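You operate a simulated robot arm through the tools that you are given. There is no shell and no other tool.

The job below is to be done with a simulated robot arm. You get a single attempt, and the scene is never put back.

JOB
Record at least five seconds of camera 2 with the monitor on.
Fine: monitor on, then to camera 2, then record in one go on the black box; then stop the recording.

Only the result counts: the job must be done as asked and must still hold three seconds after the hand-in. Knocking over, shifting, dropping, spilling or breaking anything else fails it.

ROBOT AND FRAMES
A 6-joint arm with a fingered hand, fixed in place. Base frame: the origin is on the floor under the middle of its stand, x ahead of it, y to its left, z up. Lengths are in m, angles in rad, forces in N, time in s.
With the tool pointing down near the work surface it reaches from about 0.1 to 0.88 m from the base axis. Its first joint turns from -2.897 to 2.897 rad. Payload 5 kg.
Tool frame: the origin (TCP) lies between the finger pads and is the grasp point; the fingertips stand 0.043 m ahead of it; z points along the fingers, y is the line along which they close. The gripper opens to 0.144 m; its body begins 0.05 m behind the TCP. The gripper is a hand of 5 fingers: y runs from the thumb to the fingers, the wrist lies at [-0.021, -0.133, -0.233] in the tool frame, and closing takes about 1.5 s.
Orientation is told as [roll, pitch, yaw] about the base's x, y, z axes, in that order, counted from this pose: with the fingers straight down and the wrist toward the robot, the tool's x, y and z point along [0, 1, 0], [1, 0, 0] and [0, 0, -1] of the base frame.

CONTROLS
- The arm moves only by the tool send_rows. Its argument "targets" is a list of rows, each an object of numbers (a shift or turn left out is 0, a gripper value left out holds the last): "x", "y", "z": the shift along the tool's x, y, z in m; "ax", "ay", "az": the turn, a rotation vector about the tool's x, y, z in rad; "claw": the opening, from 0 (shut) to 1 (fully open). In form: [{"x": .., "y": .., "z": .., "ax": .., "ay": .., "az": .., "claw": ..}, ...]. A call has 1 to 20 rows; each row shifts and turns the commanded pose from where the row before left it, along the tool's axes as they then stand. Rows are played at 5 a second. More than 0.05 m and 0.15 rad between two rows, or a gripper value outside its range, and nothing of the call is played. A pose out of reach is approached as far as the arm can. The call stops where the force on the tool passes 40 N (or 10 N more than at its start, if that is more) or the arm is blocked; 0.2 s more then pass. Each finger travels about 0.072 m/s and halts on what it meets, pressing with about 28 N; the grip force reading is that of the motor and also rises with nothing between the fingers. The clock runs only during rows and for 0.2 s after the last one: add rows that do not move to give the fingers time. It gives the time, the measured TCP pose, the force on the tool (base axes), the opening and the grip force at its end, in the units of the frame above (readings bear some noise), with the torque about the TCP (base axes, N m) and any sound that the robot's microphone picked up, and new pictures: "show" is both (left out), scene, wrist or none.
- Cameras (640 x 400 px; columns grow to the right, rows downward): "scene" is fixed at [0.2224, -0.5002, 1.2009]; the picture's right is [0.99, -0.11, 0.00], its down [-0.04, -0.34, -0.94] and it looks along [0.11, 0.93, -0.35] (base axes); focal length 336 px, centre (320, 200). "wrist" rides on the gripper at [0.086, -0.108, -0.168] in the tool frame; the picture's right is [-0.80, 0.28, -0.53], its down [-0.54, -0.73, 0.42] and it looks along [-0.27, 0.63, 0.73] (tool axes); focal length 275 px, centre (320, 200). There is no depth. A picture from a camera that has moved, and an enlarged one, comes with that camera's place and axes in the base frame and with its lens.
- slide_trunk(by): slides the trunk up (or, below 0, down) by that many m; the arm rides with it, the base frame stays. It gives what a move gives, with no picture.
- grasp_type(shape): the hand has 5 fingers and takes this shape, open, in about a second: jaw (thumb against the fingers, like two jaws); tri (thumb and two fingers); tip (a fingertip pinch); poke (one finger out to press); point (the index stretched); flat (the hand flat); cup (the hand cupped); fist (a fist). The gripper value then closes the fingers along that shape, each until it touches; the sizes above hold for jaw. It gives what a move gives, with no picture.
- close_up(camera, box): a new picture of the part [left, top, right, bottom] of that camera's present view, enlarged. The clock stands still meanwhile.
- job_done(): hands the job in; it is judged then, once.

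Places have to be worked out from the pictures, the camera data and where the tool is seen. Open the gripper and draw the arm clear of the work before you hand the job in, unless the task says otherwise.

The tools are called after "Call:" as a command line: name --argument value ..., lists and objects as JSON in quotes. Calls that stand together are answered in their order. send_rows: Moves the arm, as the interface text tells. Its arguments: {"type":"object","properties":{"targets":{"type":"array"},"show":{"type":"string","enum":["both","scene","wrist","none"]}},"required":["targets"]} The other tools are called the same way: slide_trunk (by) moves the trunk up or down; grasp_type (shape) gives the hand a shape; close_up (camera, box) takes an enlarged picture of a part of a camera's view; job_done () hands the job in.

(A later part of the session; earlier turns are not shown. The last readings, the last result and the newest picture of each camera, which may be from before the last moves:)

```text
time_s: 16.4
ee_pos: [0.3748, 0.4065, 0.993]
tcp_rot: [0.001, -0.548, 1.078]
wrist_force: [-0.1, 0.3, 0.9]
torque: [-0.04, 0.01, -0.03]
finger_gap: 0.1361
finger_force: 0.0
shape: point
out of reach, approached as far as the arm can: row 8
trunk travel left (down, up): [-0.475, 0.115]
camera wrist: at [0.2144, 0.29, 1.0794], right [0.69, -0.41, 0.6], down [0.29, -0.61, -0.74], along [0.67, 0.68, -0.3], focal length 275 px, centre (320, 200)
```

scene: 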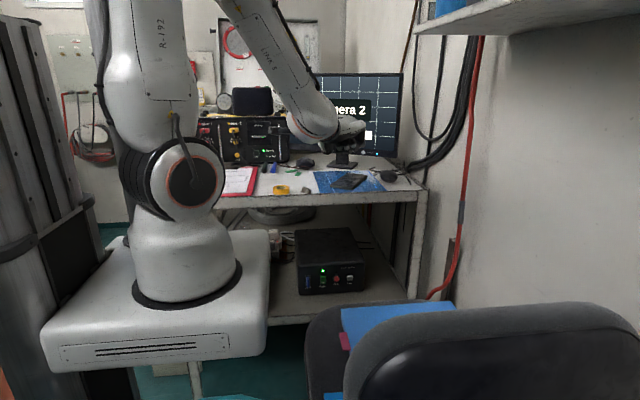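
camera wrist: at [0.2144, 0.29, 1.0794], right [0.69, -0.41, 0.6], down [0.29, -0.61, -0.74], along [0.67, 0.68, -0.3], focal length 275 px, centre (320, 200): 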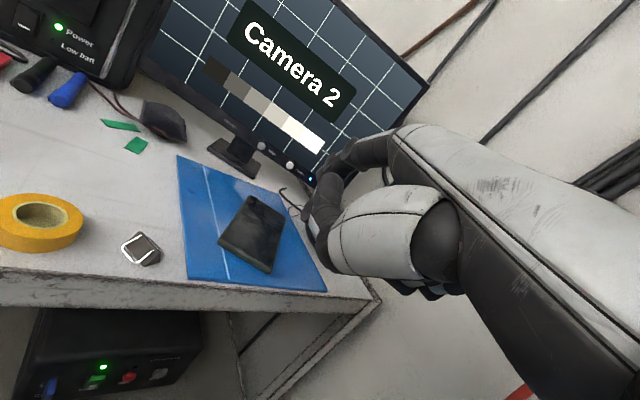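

The wrist camera now sees the black box under the desk. I'll enlarge it to triangulate Rec and Stop.

Call:
close_up --camera "wrist" --box '[0, 290, 220, 400]'

Call:
close_up --camera "scene" --box '[290, 225, 370, 300]'

```text
2.91 times, centred on (110, 345) of wrist
camera zoom: at [0.2144, 0.29, 1.0794], right [0.69, -0.41, 0.6], down [0.29, -0.61, -0.74], along [0.67, 0.68, -0.3], focal length 801 px, centre (931, -222)
```

zoom: 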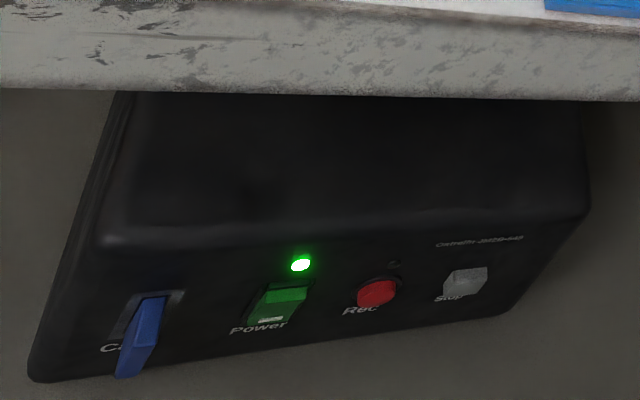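

```text
5.33 times, centred on (330, 262) of scene
camera zoom: at [0.2224, -0.5002, 1.2009], right [0.99, -0.11, 0.0], down [-0.04, -0.34, -0.94], along [0.11, 0.93, -0.35], focal length 1795 px, centre (267, -133)
```

zoom: 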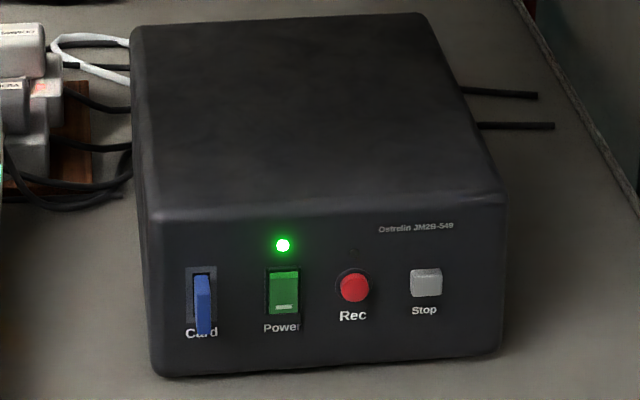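

Rec is near (0.410, 0.585, 0.472) and Stop near (0.460, 0.580, 0.478), with the box facing almost straight toward -y. Before going down I need the chair's extent, so I'll zoom in on it.

Call:
close_up --camera "scene" --box '[180, 230, 480, 400]'

Call:
close_up --camera "scene" --box '[290, 280, 470, 400]'

```text
2.13 times, centred on (330, 315) of scene
camera zoom: at [0.2224, -0.5002, 1.2009], right [0.99, -0.11, 0.0], down [-0.04, -0.34, -0.94], along [0.11, 0.93, -0.35], focal length 718 px, centre (299, -45)
```

zoom: 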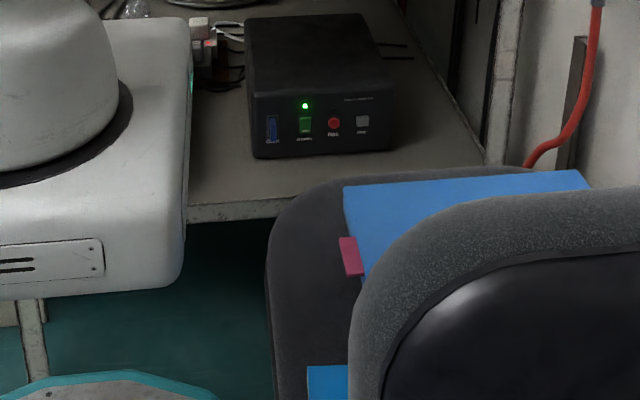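

```text
3.33 times, centred on (380, 340) of scene
camera zoom: at [0.2224, -0.5002, 1.2009], right [0.99, -0.11, 0.0], down [-0.04, -0.34, -0.94], along [0.11, 0.93, -0.35], focal length 1122 px, centre (120, -267)
```

zoom: 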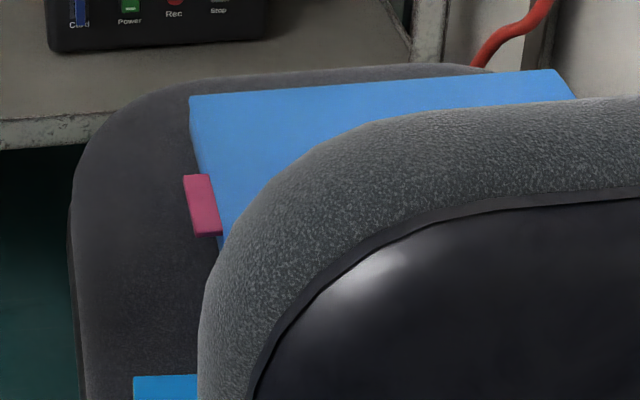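

The chair seat reaches to about y 0.34 at z around 0.57, so the hand must come down through the gap in front of the desk edge (y 0.478). I'll yaw the hand to point mostly along +x, so it fits that gap, and shift slightly back.

Call:
send_rows --targets '[{"ay": -0.0674, "az": 0.1104}, {"ay": -0.0674, "az": 0.1104}, {"ay": -0.0674, "az": 0.1104}, {"ay": -0.0674, "az": 0.1104}, {"ay": -0.0674, "az": 0.1104}, {"ay": -0.0674, "az": 0.1104}, {"ay": -0.0674, "az": 0.1104}, {"x": -0.015, "y": -0.014, "z": -0.0085}, {"x": -0.015, "y": -0.014, "z": -0.0085}]'

```text
time_s: 18.4
ee_pos: [0.3582, 0.3826, 0.9952]
tcp_rot: [0.004, -0.549, 0.171]
wrist_force: [-0.2, 0.0, -0.1]
torque: [0.02, -0.05, 0.0]
finger_gap: 0.1364
finger_force: 0.1
shape: point
out of reach, approached as far as the arm can: row 1, 2
trunk travel left (down, up): [-0.475, 0.115]
camera wrist: at [0.1661, 0.4373, 1.0814], right [0.1, -0.79, 0.6], down [-0.3, -0.6, -0.74], along [0.95, -0.1, -0.3], focal length 275 px, centre (320, 200)
```

scene: 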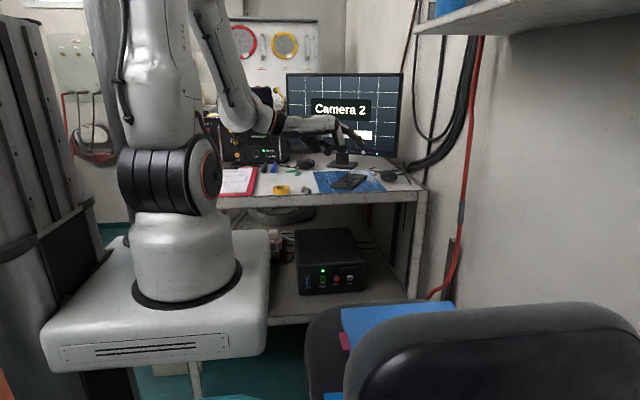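
wrist: 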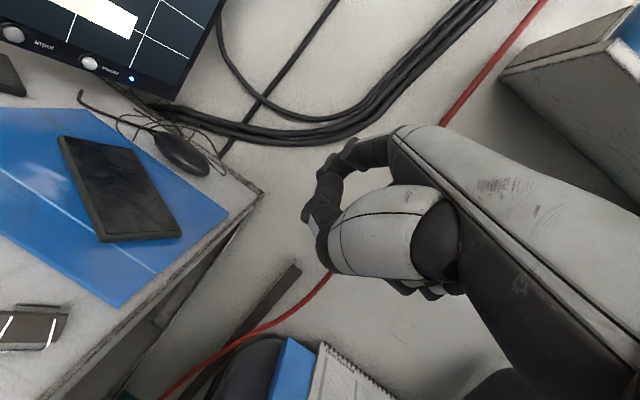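

The hand is in the gap, but the camera mount is only a few cm from the desk edge. I'll yaw back by about 5° to balance the clearances before sliding down.

Call:
send_rows --targets '[{"ay": 0.0454, "az": -0.0742}]' --show "wrist"

```text
time_s: 18.8
ee_pos: [0.3574, 0.3829, 0.9946]
tcp_rot: [0.001, -0.55, 0.26]
wrist_force: [-0.4, 0.6, -0.4]
torque: [-0.01, 0.0, -0.01]
finger_gap: 0.0001
finger_force: 0.1
shape: point
trunk travel left (down, up): [-0.475, 0.115]
camera wrist: at [0.1617, 0.4203, 1.081], right [0.17, -0.78, 0.6], down [-0.25, -0.63, -0.74], along [0.95, -0.02, -0.3], focal length 275 px, centre (320, 200)
```

wrist: 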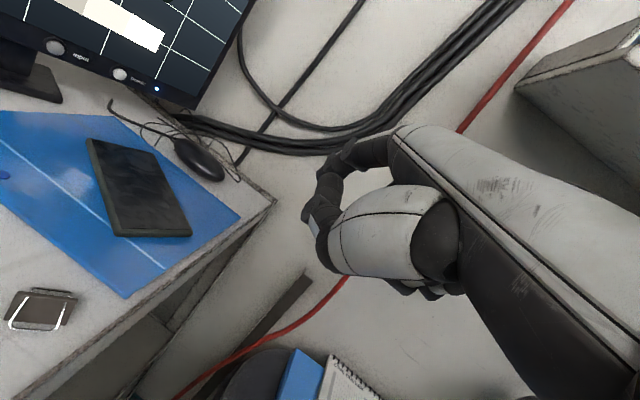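

Clearances look balanced now, with nothing under the hand in the gap. I'll slide the trunk down 0.15 m first and check the readings.

Call:
slide_trunk --by -0.15

Call:
close_up --camera "scene" --box '[0, 0, 640, 400]'

Call:
close_up --camera "wrist" --box '[0, 0, 640, 400]'

```text
time_s: 20.6
ee_pos: [0.3587, 0.3832, 0.8452]
tcp_rot: [0.004, -0.549, 0.26]
wrist_force: [0.1, 0.0, 0.7]
torque: [0.05, 0.01, 0.01]
finger_gap: 0.0001
finger_force: 0.0
shape: point
trunk travel left (down, up): [-0.325, 0.265]
```

```text
1.00 times, centred on (320, 200) of scene (not enlarged: the box is as wide or as high as the picture)
camera zoom: at [0.2224, -0.5002, 1.2009], right [0.99, -0.11, 0.0], down [-0.04, -0.34, -0.94], along [0.11, 0.93, -0.35], focal length 336 px, centre (320, 200)
```

zoom: 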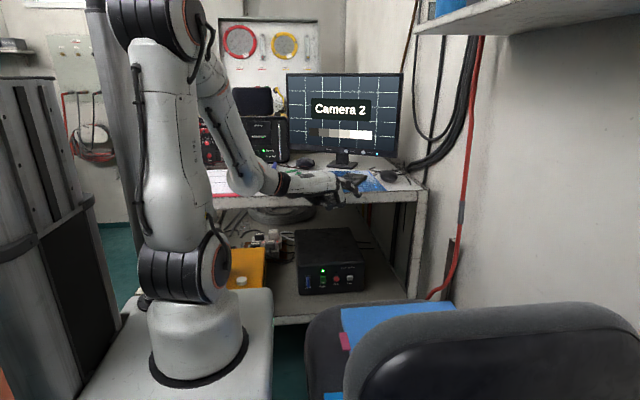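

```text
1.00 times, centred on (320, 200) of wrist (not enlarged: the box is as wide or as high as the picture)
camera zoom: at [0.1618, 0.4202, 0.9311], right [0.17, -0.78, 0.6], down [-0.25, -0.62, -0.74], along [0.95, -0.02, -0.3], focal length 275 px, centre (320, 200)
```

zoom: 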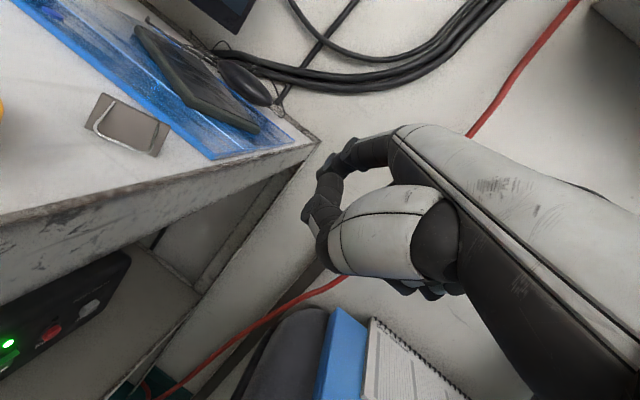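

Everything is clear; the trunk's carriage and hand descend freely. I'll slide down another 0.2 m, which leaves the hand about 6 cm above seat level and below the desk top.

Call:
slide_trunk --by -0.2

Call:
close_up --camera "scene" --box '[0, 0, 640, 400]'

Call:
close_up --camera "wrist" --box '[0, 0, 640, 400]'

```text
time_s: 22.7
ee_pos: [0.3567, 0.3832, 0.6443]
tcp_rot: [0.003, -0.548, 0.26]
wrist_force: [0.7, 0.1, -0.6]
torque: [-0.01, 0.0, 0.01]
finger_gap: 0.0
finger_force: 0.2
shape: point
trunk travel left (down, up): [-0.125, 0.465]
```

```text
1.00 times, centred on (320, 200) of scene (not enlarged: the box is as wide or as high as the picture)
camera zoom: at [0.2224, -0.5002, 1.2009], right [0.99, -0.11, 0.0], down [-0.04, -0.34, -0.94], along [0.11, 0.93, -0.35], focal length 336 px, centre (320, 200)
```

zoom: 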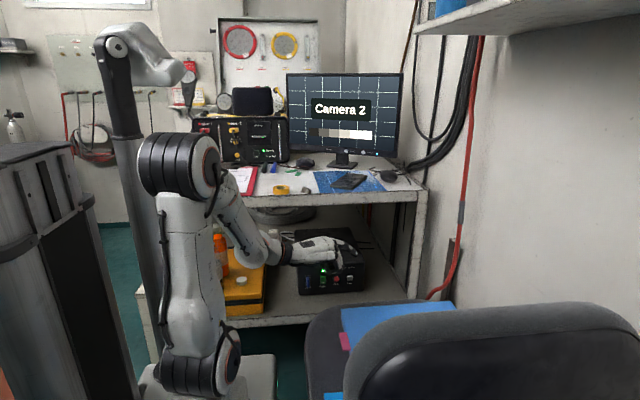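

```text
1.00 times, centred on (320, 200) of wrist (not enlarged: the box is as wide or as high as the picture)
camera zoom: at [0.1618, 0.4202, 0.7311], right [0.17, -0.78, 0.6], down [-0.25, -0.62, -0.74], along [0.95, -0.02, -0.3], focal length 275 px, centre (320, 200)
```

zoom: 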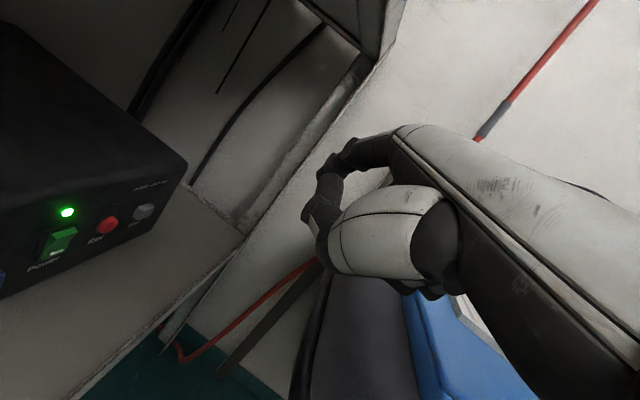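

Now at TCP z 0.644 and the wrist camera sees the Rec and Stop buttons at close range. I'll enlarge that to refine their positions.

Call:
close_up --camera "wrist" --box '[0, 160, 200, 300]'

Call:
close_up --camera "scene" --box '[220, 200, 380, 310]'

```text
2.86 times, centred on (100, 230) of wrist
camera zoom: at [0.1618, 0.4202, 0.7311], right [0.17, -0.78, 0.6], down [-0.25, -0.62, -0.74], along [0.95, -0.02, -0.3], focal length 786 px, centre (949, 114)
```

zoom: 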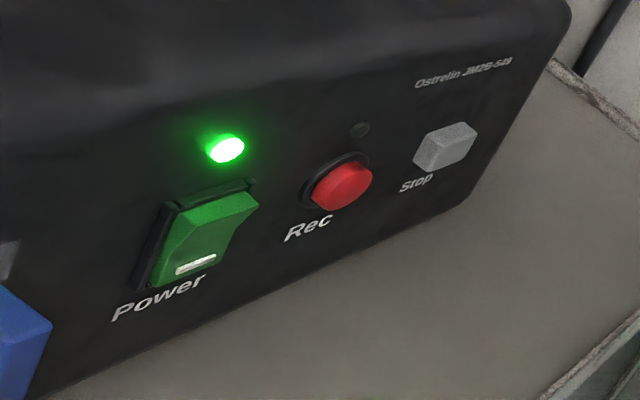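

```text
3.64 times, centred on (300, 255) of scene
camera zoom: at [0.2224, -0.5002, 1.2009], right [0.99, -0.11, 0.0], down [-0.04, -0.34, -0.94], along [0.11, 0.93, -0.35], focal length 1224 px, centre (393, 0)
```

zoom: 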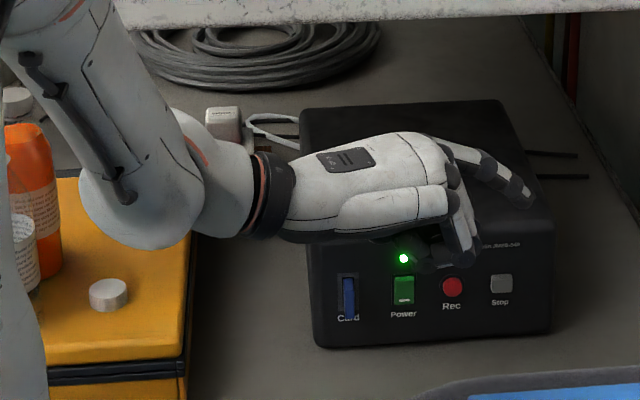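

Refined: Rec at (0.409, 0.581, 0.478) and Stop at (0.460, 0.579, 0.480). The chair seat's front corner matters for the approach, so I'll zoom in on it from the wrist camera.

Call:
close_up --camera "wrist" --box '[200, 240, 520, 400]'

Call:
close_up --camera "scene" --box '[290, 285, 390, 345]'

```text
2.00 times, centred on (360, 320) of wrist
camera zoom: at [0.1618, 0.4202, 0.7311], right [0.17, -0.78, 0.6], down [-0.25, -0.62, -0.74], along [0.95, -0.02, -0.3], focal length 551 px, centre (240, -40)
```

zoom: 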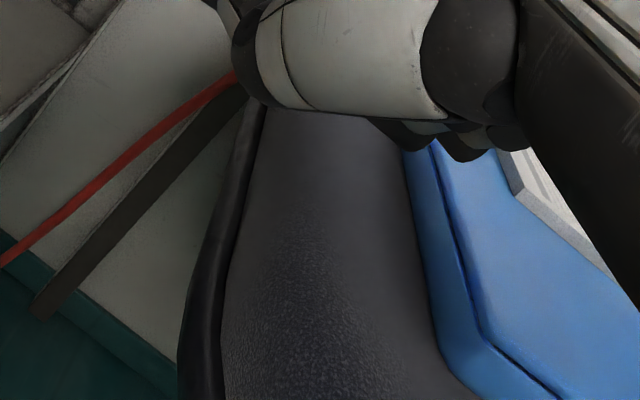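

```text
6.40 times, centred on (340, 315) of scene
camera zoom: at [0.2224, -0.5002, 1.2009], right [0.99, -0.11, 0.0], down [-0.04, -0.34, -0.94], along [0.11, 0.93, -0.35], focal length 2154 px, centre (192, -536)
```

zoom: 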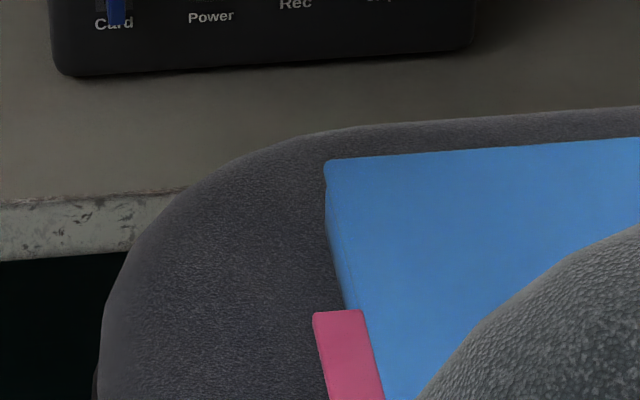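

The seat top is at about z 0.55 with its front edge near y 0.335 and corner near (0.31, 0.31), so there is room if I stay close to the box. I'll turn the hand to a 46° heading while moving +y under the desk, still high above the seat.

Call:
send_rows --targets '[{"x": 0.0196, "y": 0.0044, "z": 0.0027, "ay": 0.0707, "az": -0.1158}, {"x": 0.0187, "y": 0.0067, "z": 0.0041, "ay": 0.0707, "az": -0.1158}, {"x": 0.0175, "y": 0.0088, "z": 0.0054, "ay": 0.0707, "az": -0.1158}, {"x": 0.016, "y": 0.0107, "z": 0.0065, "ay": 0.0707, "az": -0.1158}]'

```text
time_s: 23.7
ee_pos: [0.3575, 0.4637, 0.6451]
tcp_rot: [0.004, -0.552, 0.802]
wrist_force: [0.1, 0.8, -0.1]
torque: [-0.02, 0.0, -0.01]
finger_gap: 0.0
finger_force: 0.1
shape: point
trunk travel left (down, up): [-0.125, 0.465]
camera wrist: at [0.171, 0.3947, 0.731], right [0.55, -0.58, 0.6], down [0.11, -0.66, -0.74], along [0.83, 0.47, -0.3], focal length 275 px, centre (320, 200)
```

scene: 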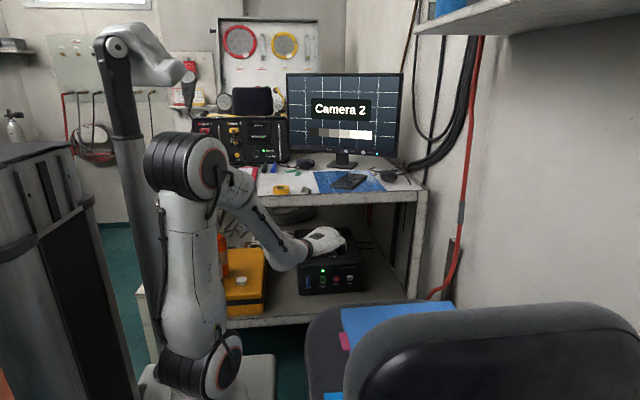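
wrist: 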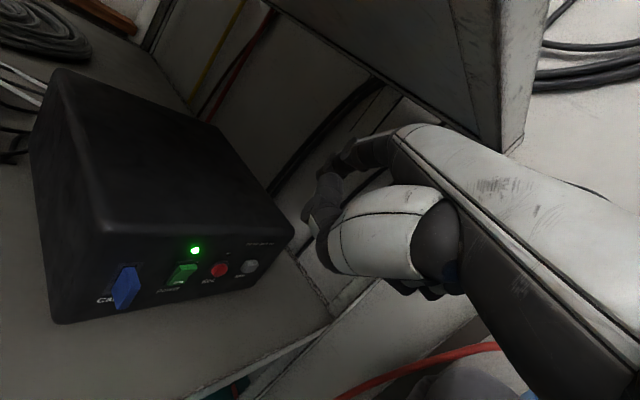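

The pose is exactly as planned. I'll enlarge the button row once more for a fresh position check before descending.

Call:
close_up --camera "wrist" --box '[90, 220, 290, 340]'

```text
3.20 times, centred on (190, 280) of wrist
camera zoom: at [0.171, 0.3947, 0.731], right [0.55, -0.58, 0.6], down [0.11, -0.66, -0.74], along [0.83, 0.47, -0.3], focal length 881 px, centre (736, -56)
```

zoom: 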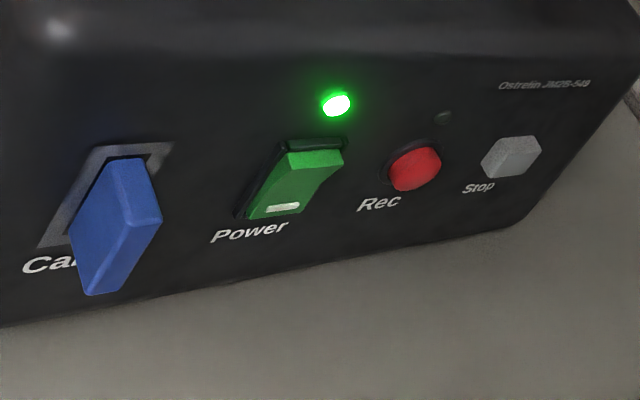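

Rec is confirmed at (0.410, 0.581, 0.478) and Stop at (0.459, 0.580, 0.480). I'll slide the trunk down the remaining 0.12 m, which brings the finger in front of the box's upper part.

Call:
slide_trunk --by -0.12

Call:
close_up --camera "scene" --box '[220, 210, 400, 330]'

Call:
close_up --camera "wrist" --box '[0, 0, 640, 400]'

```text
time_s: 25.2
ee_pos: [0.3584, 0.4639, 0.5228]
tcp_rot: [0.0, -0.548, 0.802]
wrist_force: [0.4, 0.6, 0.2]
torque: [0.0, -0.02, 0.0]
finger_gap: 0.0
finger_force: 0.1
shape: point
trunk travel left (down, up): [-0.005, 0.585]
```

```text
3.33 times, centred on (310, 270) of scene
camera zoom: at [0.2224, -0.5002, 1.2009], right [0.99, -0.11, 0.0], down [-0.04, -0.34, -0.94], along [0.11, 0.93, -0.35], focal length 1122 px, centre (353, -33)
```

zoom: 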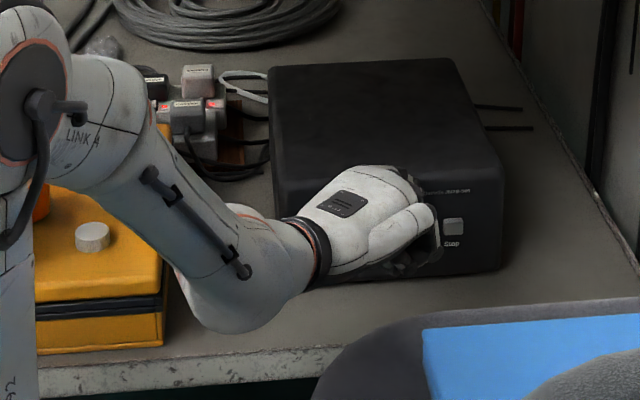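

```text
1.00 times, centred on (320, 200) of wrist (not enlarged: the box is as wide or as high as the picture)
camera zoom: at [0.171, 0.3948, 0.6109], right [0.55, -0.58, 0.6], down [0.11, -0.66, -0.74], along [0.83, 0.47, -0.3], focal length 275 px, centre (320, 200)
```

zoom: 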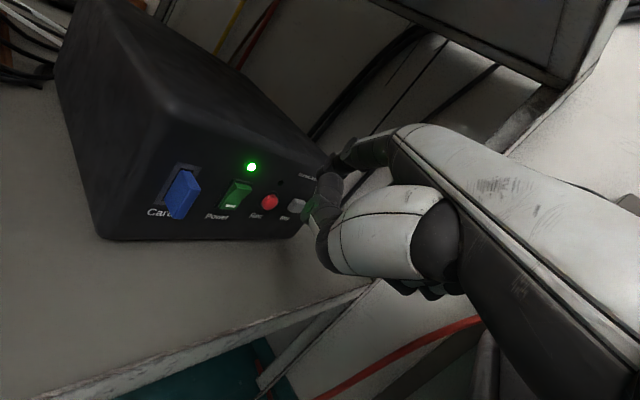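

Clearances to the chair, case and box look fine. I'll lower the hand 0.069 m with the arm to bring the fingertip to Rec's height.

Call:
send_rows --targets '[{"y": -0.0118, "z": 0.0196}, {"y": -0.0118, "z": 0.0196}, {"y": -0.0121, "z": 0.0195}]'

Call:
close_up --camera "wrist" --box '[220, 100, 380, 220]'

Call:
close_up --camera "scene" --box '[220, 210, 400, 330]'

```text
time_s: 26.0
ee_pos: [0.3579, 0.4639, 0.4534]
tcp_rot: [0.002, -0.551, 0.802]
wrist_force: [-0.3, 0.3, 0.9]
torque: [-0.03, 0.01, -0.02]
finger_gap: 0.0
finger_force: 0.2
shape: point
trunk travel left (down, up): [-0.005, 0.585]
camera wrist: at [0.172, 0.3945, 0.5394], right [0.55, -0.58, 0.6], down [0.11, -0.66, -0.74], along [0.83, 0.47, -0.3], focal length 275 px, centre (320, 200)
```

scene: 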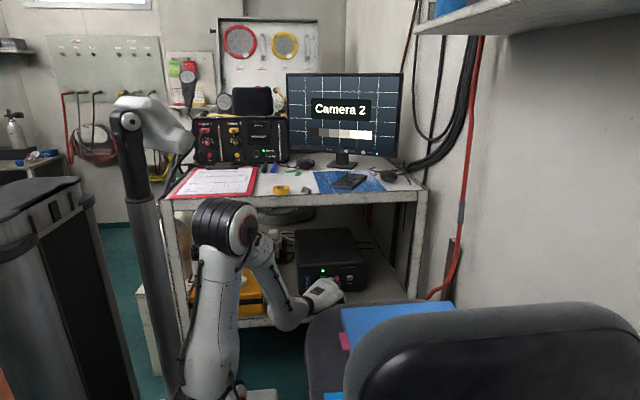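
wrist: 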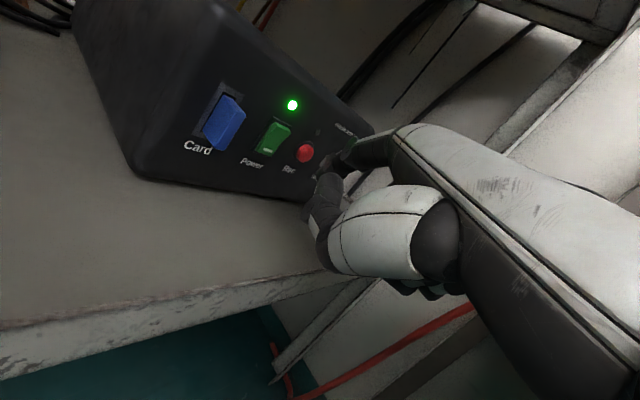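

```text
3.33 times, centred on (300, 160) of wrist
camera zoom: at [0.172, 0.3945, 0.5394], right [0.55, -0.58, 0.6], down [0.11, -0.66, -0.74], along [0.83, 0.47, -0.3], focal length 918 px, centre (387, 333)
```

zoom: 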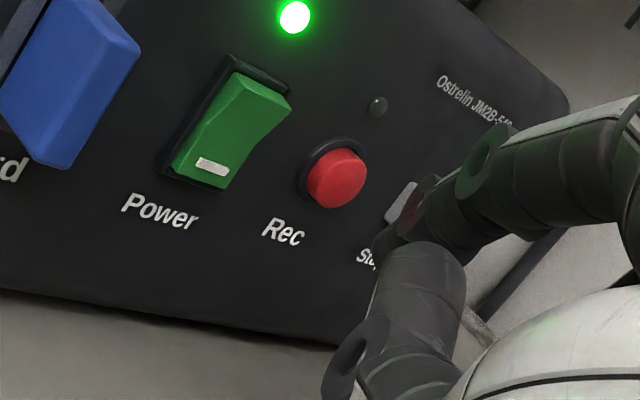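

```text
3.33 times, centred on (310, 270) of scene
camera zoom: at [0.2224, -0.5002, 1.2009], right [0.99, -0.11, 0.0], down [-0.04, -0.34, -0.94], along [0.11, 0.93, -0.35], focal length 1122 px, centre (353, -33)
```

zoom: 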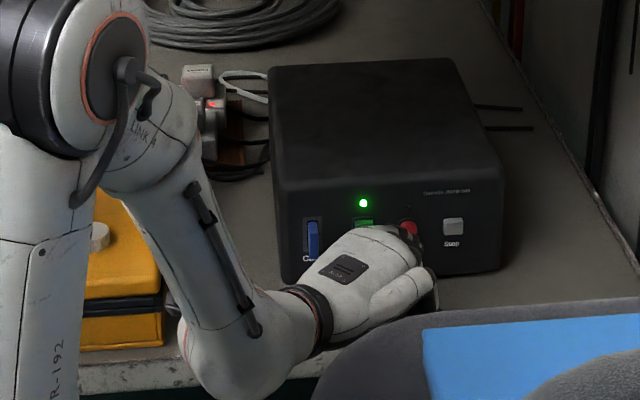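

The fingertip is aligned with Rec for a push along the box normal, with about 3 cm to go. I'll advance 0.018 m first.

Call:
send_rows --targets '[{"x": 0.006, "y": 0.0058, "z": 0.0035}, {"x": 0.006, "y": 0.0058, "z": 0.0035}]' --show "none"

Call:
close_up --camera "wrist" --box '[240, 110, 380, 210]'

Call:
close_up --camera "scene" --box '[290, 255, 370, 305]'

```text
time_s: 26.6
ee_pos: [0.3593, 0.482, 0.4539]
tcp_rot: [0.005, -0.55, 0.801]
wrist_force: [0.2, -0.6, 0.3]
torque: [0.02, 0.02, 0.01]
finger_gap: 0.0
finger_force: 0.0
shape: point
trunk travel left (down, up): [-0.005, 0.585]
```

```text
4.00 times, centred on (310, 160) of wrist
camera zoom: at [0.1721, 0.413, 0.5406], right [0.55, -0.58, 0.6], down [0.11, -0.66, -0.74], along [0.83, 0.47, -0.3], focal length 1101 px, centre (360, 360)
```

zoom: 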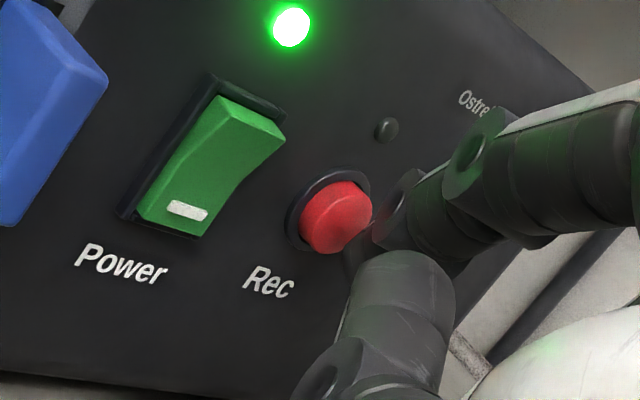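

```text
8.00 times, centred on (330, 280) of scene
camera zoom: at [0.2224, -0.5002, 1.2009], right [0.99, -0.11, 0.0], down [-0.04, -0.34, -0.94], along [0.11, 0.93, -0.35], focal length 2692 px, centre (240, -440)
```

zoom: 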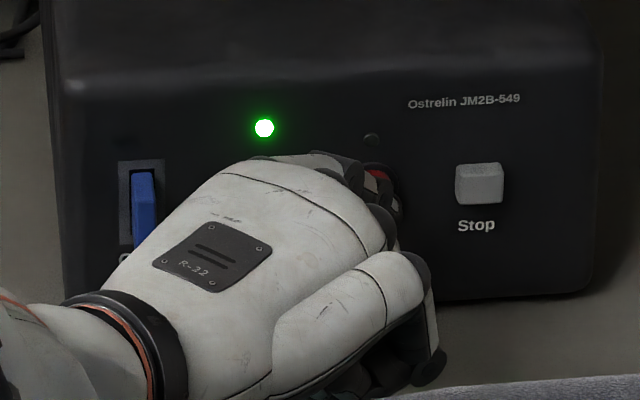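

The tip is just right of Rec in this oblique view, as expected with about 1.2 cm left. I'll take a 6 mm step, then small ones.

Call:
send_rows --targets '[{"x": 0.004, "y": 0.0038, "z": 0.0024}]' --show "none"

Call:
send_rows --targets '[{"x": 0.002, "y": 0.0019, "z": 0.0012}]' --show "none"

Call:
close_up --camera "wrist" --box '[260, 120, 360, 200]'

```text
time_s: 27.0
ee_pos: [0.3591, 0.4888, 0.4552]
tcp_rot: [0.002, -0.549, 0.801]
wrist_force: [-0.7, -1.7, 0.6]
torque: [0.16, -0.02, -0.11]
finger_gap: 0.1365
finger_force: 0.0
shape: point
trunk travel left (down, up): [-0.005, 0.585]
heard: click
```

```text
time_s: 27.4
ee_pos: [0.3588, 0.491, 0.4544]
tcp_rot: [0.002, -0.55, 0.802]
wrist_force: [-0.7, -5.5, 1.7]
torque: [0.22, -0.02, -0.23]
finger_gap: 0.1362
finger_force: 0.0
shape: point
trunk travel left (down, up): [-0.005, 0.585]
```

```text
5.00 times, centred on (310, 160) of wrist
camera zoom: at [0.1721, 0.4215, 0.5413], right [0.55, -0.58, 0.6], down [0.11, -0.66, -0.74], along [0.83, 0.47, -0.3], focal length 1376 px, centre (370, 400)
```

zoom: 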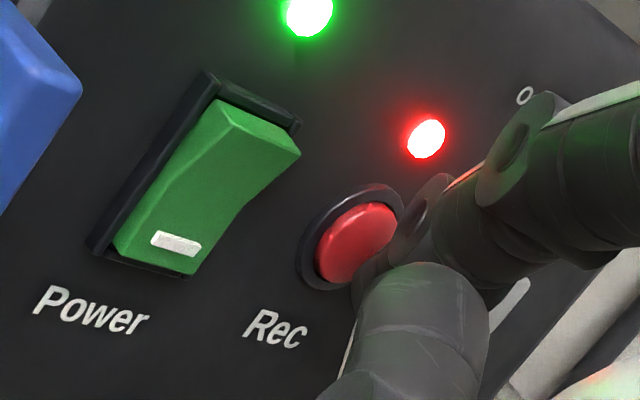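

Rec clicked and its red LED is lit, so recording started at about t = 27.0 s. I'll back off straight so the button isn't pressed again.

Call:
send_rows --targets '[{"x": -0.008, "y": -0.0077, "z": -0.0047}, {"x": -0.008, "y": -0.0077, "z": -0.0047}, {"x": -0.007, "y": -0.0068, "z": -0.0042}]'

Call:
close_up --camera "wrist" --box '[220, 60, 380, 200]'

Call:
close_up --camera "scene" --box '[220, 210, 400, 330]'

```text
time_s: 28.2
ee_pos: [0.3568, 0.4572, 0.4566]
tcp_rot: [0.001, -0.549, 0.801]
wrist_force: [-0.6, 0.2, -0.8]
torque: [0.0, 0.01, 0.0]
finger_gap: 0.1361
finger_force: 0.1
shape: point
trunk travel left (down, up): [-0.005, 0.585]
camera wrist: at [0.1699, 0.3875, 0.542], right [0.55, -0.58, 0.6], down [0.11, -0.66, -0.74], along [0.83, 0.47, -0.3], focal length 275 px, centre (320, 200)
```

scene: 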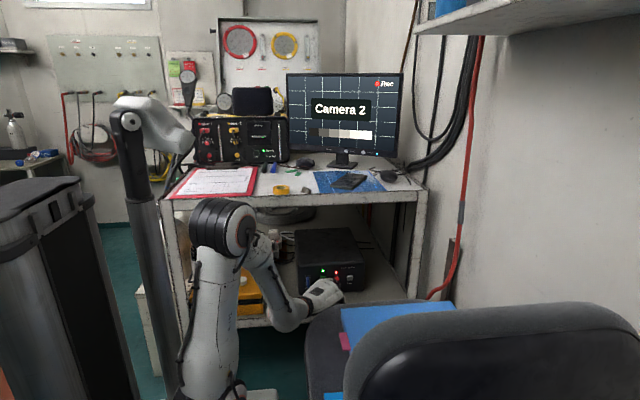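
wrist: 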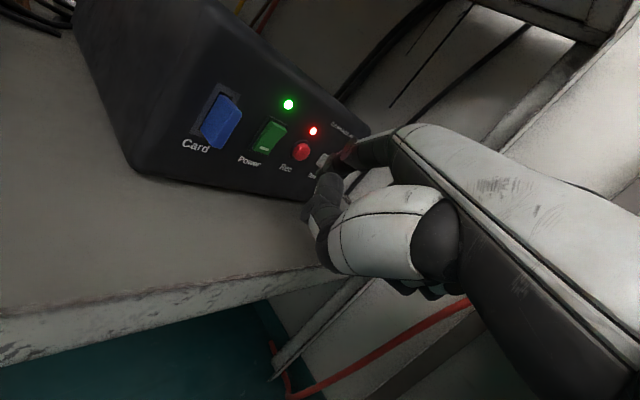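

```text
2.86 times, centred on (300, 130) of wrist
camera zoom: at [0.1699, 0.3875, 0.542], right [0.55, -0.58, 0.6], down [0.11, -0.66, -0.74], along [0.83, 0.47, -0.3], focal length 786 px, centre (377, 400)
```

zoom: 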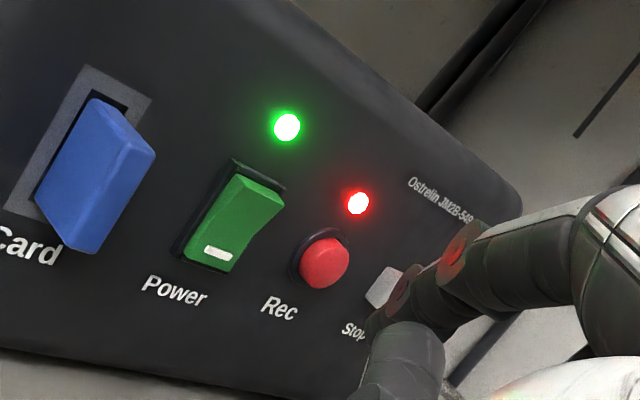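

```text
3.33 times, centred on (310, 270) of scene
camera zoom: at [0.2224, -0.5002, 1.2009], right [0.99, -0.11, 0.0], down [-0.04, -0.34, -0.94], along [0.11, 0.93, -0.35], focal length 1122 px, centre (353, -33)
```

zoom: 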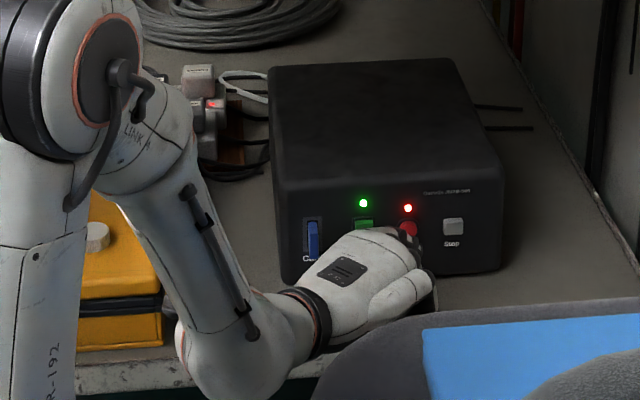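

The monitor shows "● Rec" over Camera 2. I'll shift the fingertip in front of Stop (heading about 35° to stay clear of the chair), while recording runs on.

Call:
send_rows --targets '[{"x": -0.0087, "y": 0.0144, "z": 0.0088, "ay": -0.0496, "az": 0.081}, {"x": -0.0071, "y": 0.015, "z": 0.0092, "ay": -0.0496, "az": 0.081}]'

Call:
close_up --camera "wrist" --box '[220, 80, 380, 200]'

Call:
close_up --camera "scene" --box '[250, 230, 390, 330]'

```text
time_s: 28.8
ee_pos: [0.3954, 0.4703, 0.4561]
tcp_rot: [0.001, -0.549, 0.609]
wrist_force: [-0.4, -0.3, -0.1]
torque: [0.01, -0.01, 0.0]
finger_gap: 0.1363
finger_force: 0.0
shape: point
trunk travel left (down, up): [-0.005, 0.585]
camera wrist: at [0.1976, 0.4377, 0.5425], right [0.43, -0.67, 0.6], down [-0.02, -0.67, -0.74], along [0.9, 0.31, -0.3], focal length 275 px, centre (320, 200)
```

scene: 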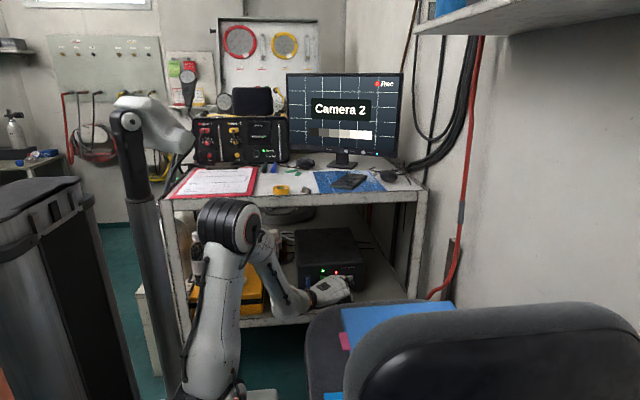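
wrist: 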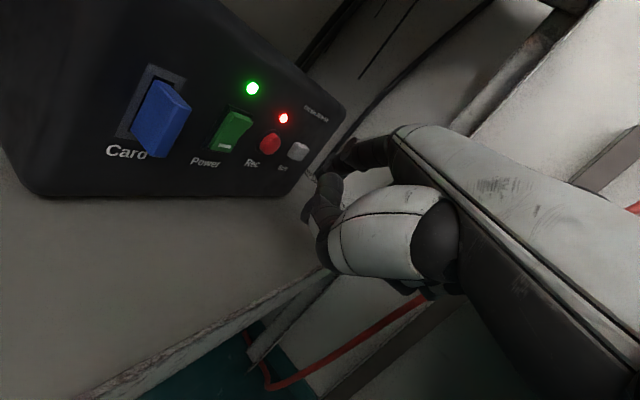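

```text
3.33 times, centred on (300, 140) of wrist
camera zoom: at [0.1976, 0.4377, 0.5425], right [0.43, -0.67, 0.6], down [-0.02, -0.67, -0.74], along [0.9, 0.31, -0.3], focal length 918 px, centre (387, 400)
```

zoom: 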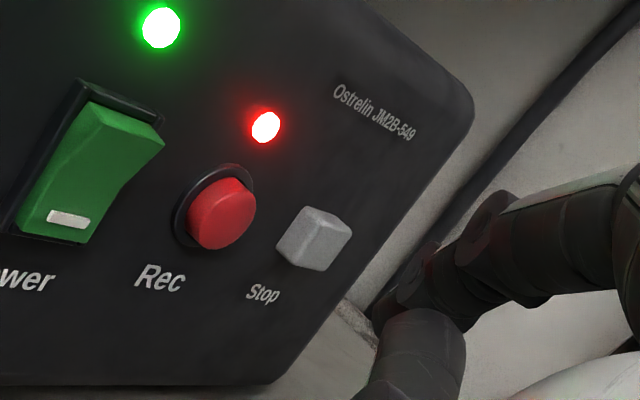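

```text
4.00 times, centred on (320, 280) of scene
camera zoom: at [0.2224, -0.5002, 1.2009], right [0.99, -0.11, 0.0], down [-0.04, -0.34, -0.94], along [0.11, 0.93, -0.35], focal length 1346 px, centre (320, -120)
```

zoom: 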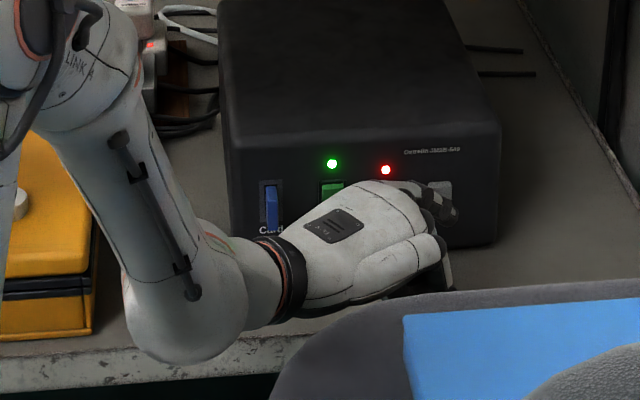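

Rec is on and the finger stands in front of Stop with about 2.7 cm to go. I'll wait 4 s with idle rows so the recording is safely longer than five seconds.

Call:
send_rows --targets '[{"x": 0}, {"x": 0}, {"x": 0}, {"x": 0}, {"x": 0}, {"x": 0}, {"x": 0}, {"x": 0}, {"x": 0}, {"x": 0}, {"x": 0}, {"x": 0}, {"x": 0}, {"x": 0}, {"x": 0}, {"x": 0}, {"x": 0}, {"x": 0}, {"x": 0}, {"x": 0}]' --show "scene"

```text
time_s: 33.0
ee_pos: [0.3938, 0.4706, 0.456]
tcp_rot: [0.002, -0.549, 0.611]
wrist_force: [0.5, -0.3, -1.0]
torque: [-0.01, -0.02, 0.01]
finger_gap: 0.1361
finger_force: 0.0
shape: point
trunk travel left (down, up): [-0.005, 0.585]
```

scene: 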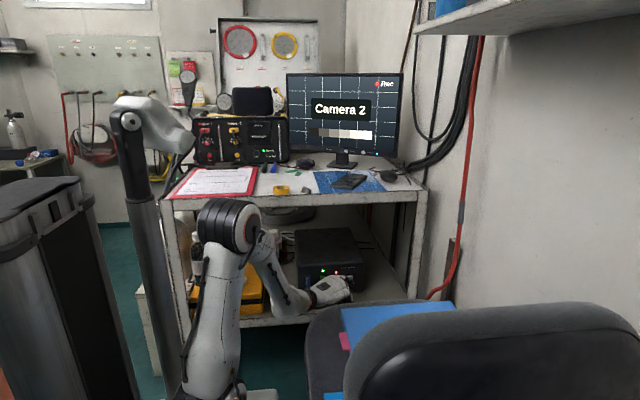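

Six seconds have been recorded, and the Rec sign is still on the monitor. I'll add two more seconds of waiting and then advance 0.016 m toward Stop.

Call:
send_rows --targets '[{"x": 0}, {"x": 0}, {"x": 0}, {"x": 0}, {"x": 0}, {"x": 0}, {"x": 0}, {"x": 0}, {"x": 0.0064, "y": 0.0042, "z": 0.0026}, {"x": 0.0063, "y": 0.0041, "z": 0.0025}]' --show "none"

Call:
close_up --camera "wrist" --box '[240, 100, 360, 200]'

Call:
close_up --camera "scene" --box '[290, 255, 370, 305]'

```text
time_s: 35.2
ee_pos: [0.3958, 0.4861, 0.4549]
tcp_rot: [0.003, -0.55, 0.611]
wrist_force: [-0.3, -0.5, -0.8]
torque: [0.0, 0.02, -0.02]
finger_gap: 0.1363
finger_force: 0.1
shape: point
trunk travel left (down, up): [-0.005, 0.585]
```

```text
4.00 times, centred on (300, 150) of wrist
camera zoom: at [0.1989, 0.4532, 0.5425], right [0.43, -0.67, 0.6], down [-0.01, -0.67, -0.74], along [0.9, 0.31, -0.3], focal length 1101 px, centre (400, 400)
```

zoom: 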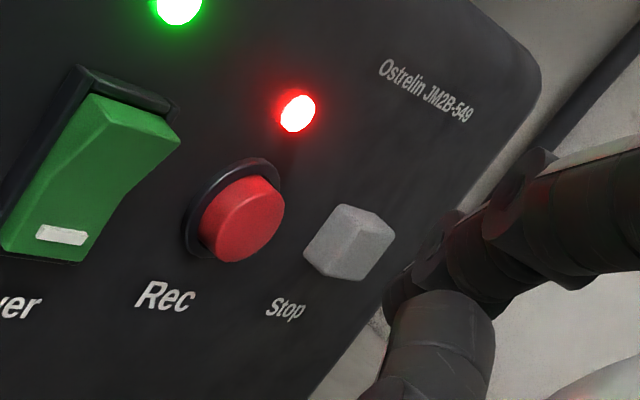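

```text
8.00 times, centred on (330, 280) of scene
camera zoom: at [0.2224, -0.5002, 1.2009], right [0.99, -0.11, 0.0], down [-0.04, -0.34, -0.94], along [0.11, 0.93, -0.35], focal length 2692 px, centre (240, -440)
```

zoom: 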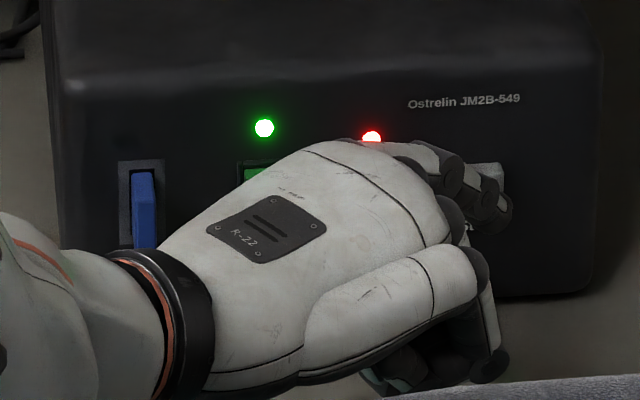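

Recording has run over 8 s. The scene view suggests the tip would land about 6 mm right of Stop's centre, so I'll shift it 6 mm toward -x before pressing.

Call:
send_rows --targets '[{"x": 0.0034, "y": -0.0037, "z": -0.0034}]' --show "none"

Call:
close_up --camera "scene" --box '[320, 260, 360, 290]'

Call:
close_up --camera "wrist" --box '[270, 120, 350, 190]'

```text
time_s: 35.6
ee_pos: [0.3898, 0.4861, 0.4577]
tcp_rot: [0.001, -0.549, 0.611]
wrist_force: [-0.4, 0.1, 0.5]
torque: [0.02, 0.02, -0.04]
finger_gap: 0.1362
finger_force: 0.1
shape: point
trunk travel left (down, up): [-0.005, 0.585]
```

```text
13.33 times, centred on (340, 275) of scene
camera zoom: at [0.2224, -0.5002, 1.2009], right [0.99, -0.11, 0.0], down [-0.04, -0.34, -0.94], along [0.11, 0.93, -0.35], focal length 4487 px, centre (53, -800)
```

zoom: 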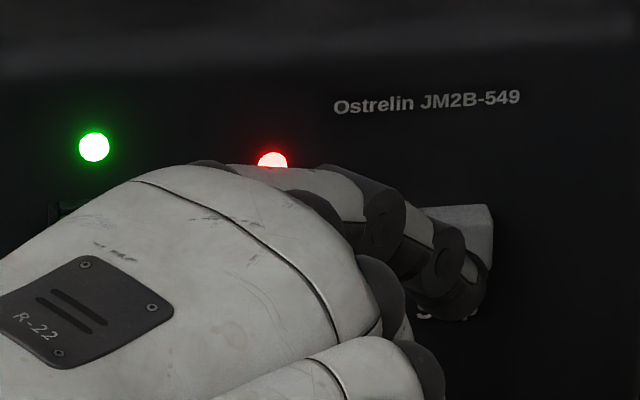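

```text
5.71 times, centred on (310, 155) of wrist
camera zoom: at [0.1931, 0.4537, 0.5435], right [0.43, -0.67, 0.6], down [-0.01, -0.67, -0.74], along [0.9, 0.31, -0.3], focal length 1573 px, centre (377, 457)
```

zoom: 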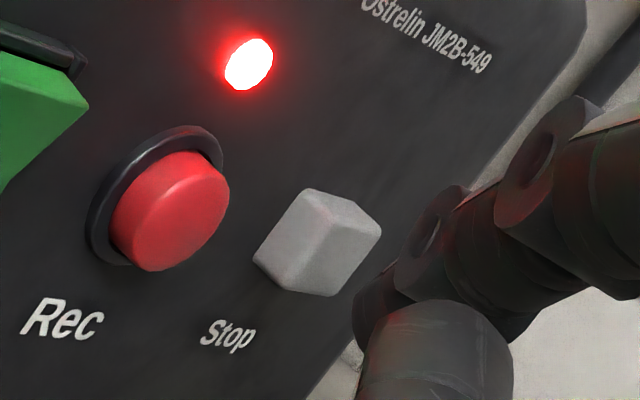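

The tip is now centred sideways on Stop but would touch about 5 mm low. I'll raise it 4 mm and advance in small steps.

Call:
send_rows --targets '[{"y": 0.0021, "z": -0.0034}, {"x": 0.0036, "y": 0.0023, "z": 0.0014}]' --show "none"

Call:
close_up --camera "scene" --box '[320, 260, 360, 290]'

```text
time_s: 36.2
ee_pos: [0.3892, 0.4904, 0.4609]
tcp_rot: [0.001, -0.549, 0.611]
wrist_force: [0.7, 0.8, -0.4]
torque: [0.02, 0.01, 0.02]
finger_gap: 0.1361
finger_force: 0.0
shape: point
trunk travel left (down, up): [-0.005, 0.585]
```

```text
13.33 times, centred on (340, 275) of scene
camera zoom: at [0.2224, -0.5002, 1.2009], right [0.99, -0.11, 0.0], down [-0.04, -0.34, -0.94], along [0.11, 0.93, -0.35], focal length 4487 px, centre (53, -800)
```

zoom: 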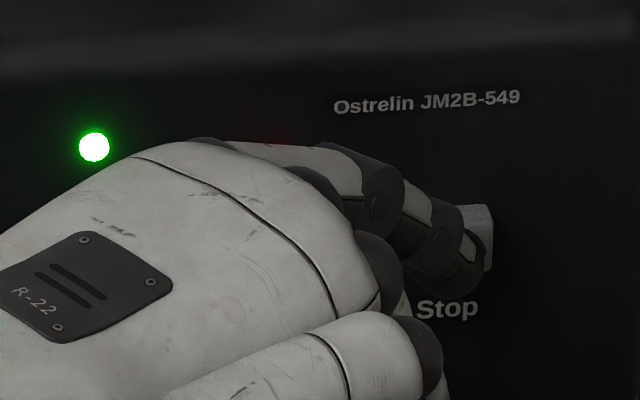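

The tip now heads for the centre of Stop. I'll creep forward in 3 mm steps until the click.

Call:
send_rows --targets '[{"x": 0.0024, "y": 0.0016, "z": 0.001}]' --show "none"

```text
time_s: 36.6
ee_pos: [0.3891, 0.4944, 0.4622]
tcp_rot: [0.003, -0.55, 0.61]
wrist_force: [-0.4, 1.1, 0.5]
torque: [0.0, 0.03, 0.0]
finger_gap: 0.1364
finger_force: 0.1
shape: point
trunk travel left (down, up): [-0.005, 0.585]
```

No contact yet; another 3 mm step.

Call:
send_rows --targets '[{"x": 0.0024, "y": 0.0014, "z": 0.0012}]' --show "none"

```text
time_s: 37.0
ee_pos: [0.3895, 0.4968, 0.4609]
tcp_rot: [0.0, -0.549, 0.61]
wrist_force: [-0.4, -1.1, 0.2]
torque: [0.01, 0.01, -0.03]
finger_gap: 0.1365
finger_force: 0.1
shape: point
trunk travel left (down, up): [-0.005, 0.585]
```

A slight contact force appears. One more 3 mm step.

Call:
send_rows --targets '[{"x": 0.0024, "y": 0.0014, "z": 0.0012}]' --show "none"

```text
time_s: 37.4
ee_pos: [0.3902, 0.4988, 0.4613]
tcp_rot: [0.004, -0.55, 0.612]
wrist_force: [0.1, -1.9, -0.1]
torque: [0.08, -0.01, -0.14]
finger_gap: 0.1363
finger_force: 0.1
shape: point
trunk travel left (down, up): [-0.005, 0.585]
heard: click
```

Stop clicked at about t = 37.2 s, so roughly 10 s were recorded. I'll back off straight and check the LED and monitor.

Call:
send_rows --targets '[{"x": -0.008, "y": -0.0052, "z": -0.0032}, {"x": -0.0095, "y": -0.0062, "z": -0.0038}, {"x": -0.0095, "y": -0.0062, "z": -0.0038}]'

Call:
close_up --camera "wrist" --box '[200, 60, 360, 200]'

Call:
close_up --camera "scene" --box '[280, 60, 420, 170]'

Call:
close_up --camera "scene" --box '[220, 210, 400, 330]'

```text
time_s: 38.2
ee_pos: [0.3889, 0.4662, 0.46]
tcp_rot: [-0.002, -0.549, 0.61]
wrist_force: [0.5, -0.1, -0.4]
torque: [0.0, -0.01, -0.02]
finger_gap: 0.1362
finger_force: 0.0
shape: point
trunk travel left (down, up): [-0.005, 0.585]
camera wrist: at [0.1911, 0.4335, 0.5471], right [0.43, -0.67, 0.6], down [-0.01, -0.67, -0.74], along [0.9, 0.31, -0.3], focal length 275 px, centre (320, 200)
```

scene: 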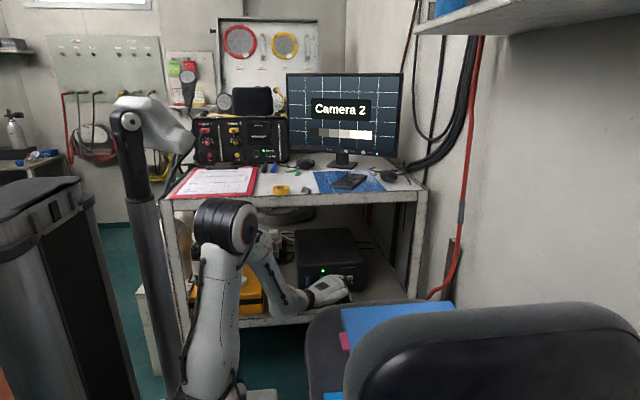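
wrist: 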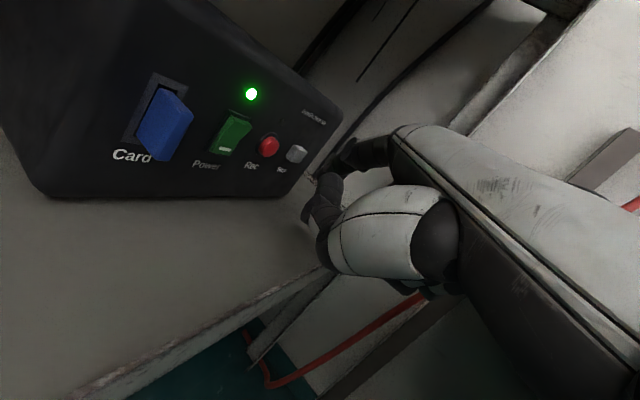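

```text
2.86 times, centred on (280, 130) of wrist
camera zoom: at [0.1911, 0.4335, 0.5471], right [0.43, -0.67, 0.6], down [-0.01, -0.67, -0.74], along [0.9, 0.31, -0.3], focal length 786 px, centre (434, 400)
```

zoom: 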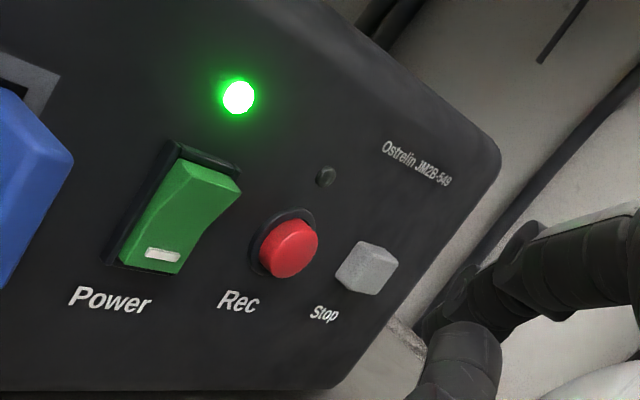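

```text
3.64 times, centred on (350, 115) of scene
camera zoom: at [0.2224, -0.5002, 1.2009], right [0.99, -0.11, 0.0], down [-0.04, -0.34, -0.94], along [0.11, 0.93, -0.35], focal length 1224 px, centre (211, 509)
```

zoom: 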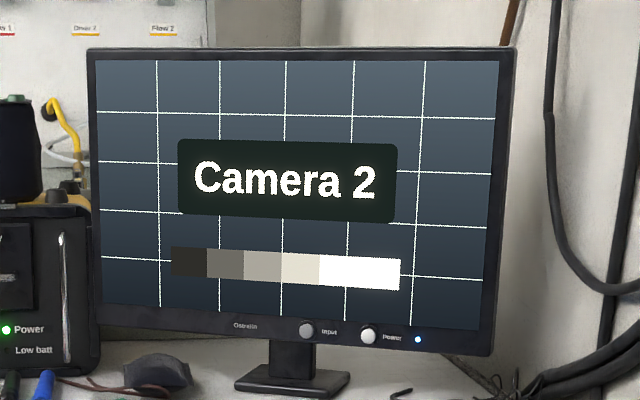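

```text
3.33 times, centred on (310, 270) of scene
camera zoom: at [0.2224, -0.5002, 1.2009], right [0.99, -0.11, 0.0], down [-0.04, -0.34, -0.94], along [0.11, 0.93, -0.35], focal length 1122 px, centre (353, -33)
```

zoom: 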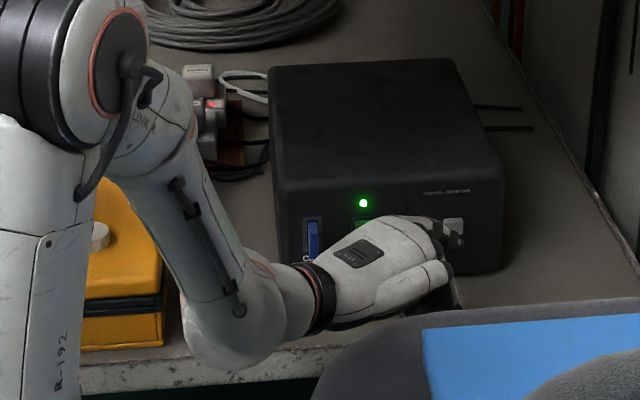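

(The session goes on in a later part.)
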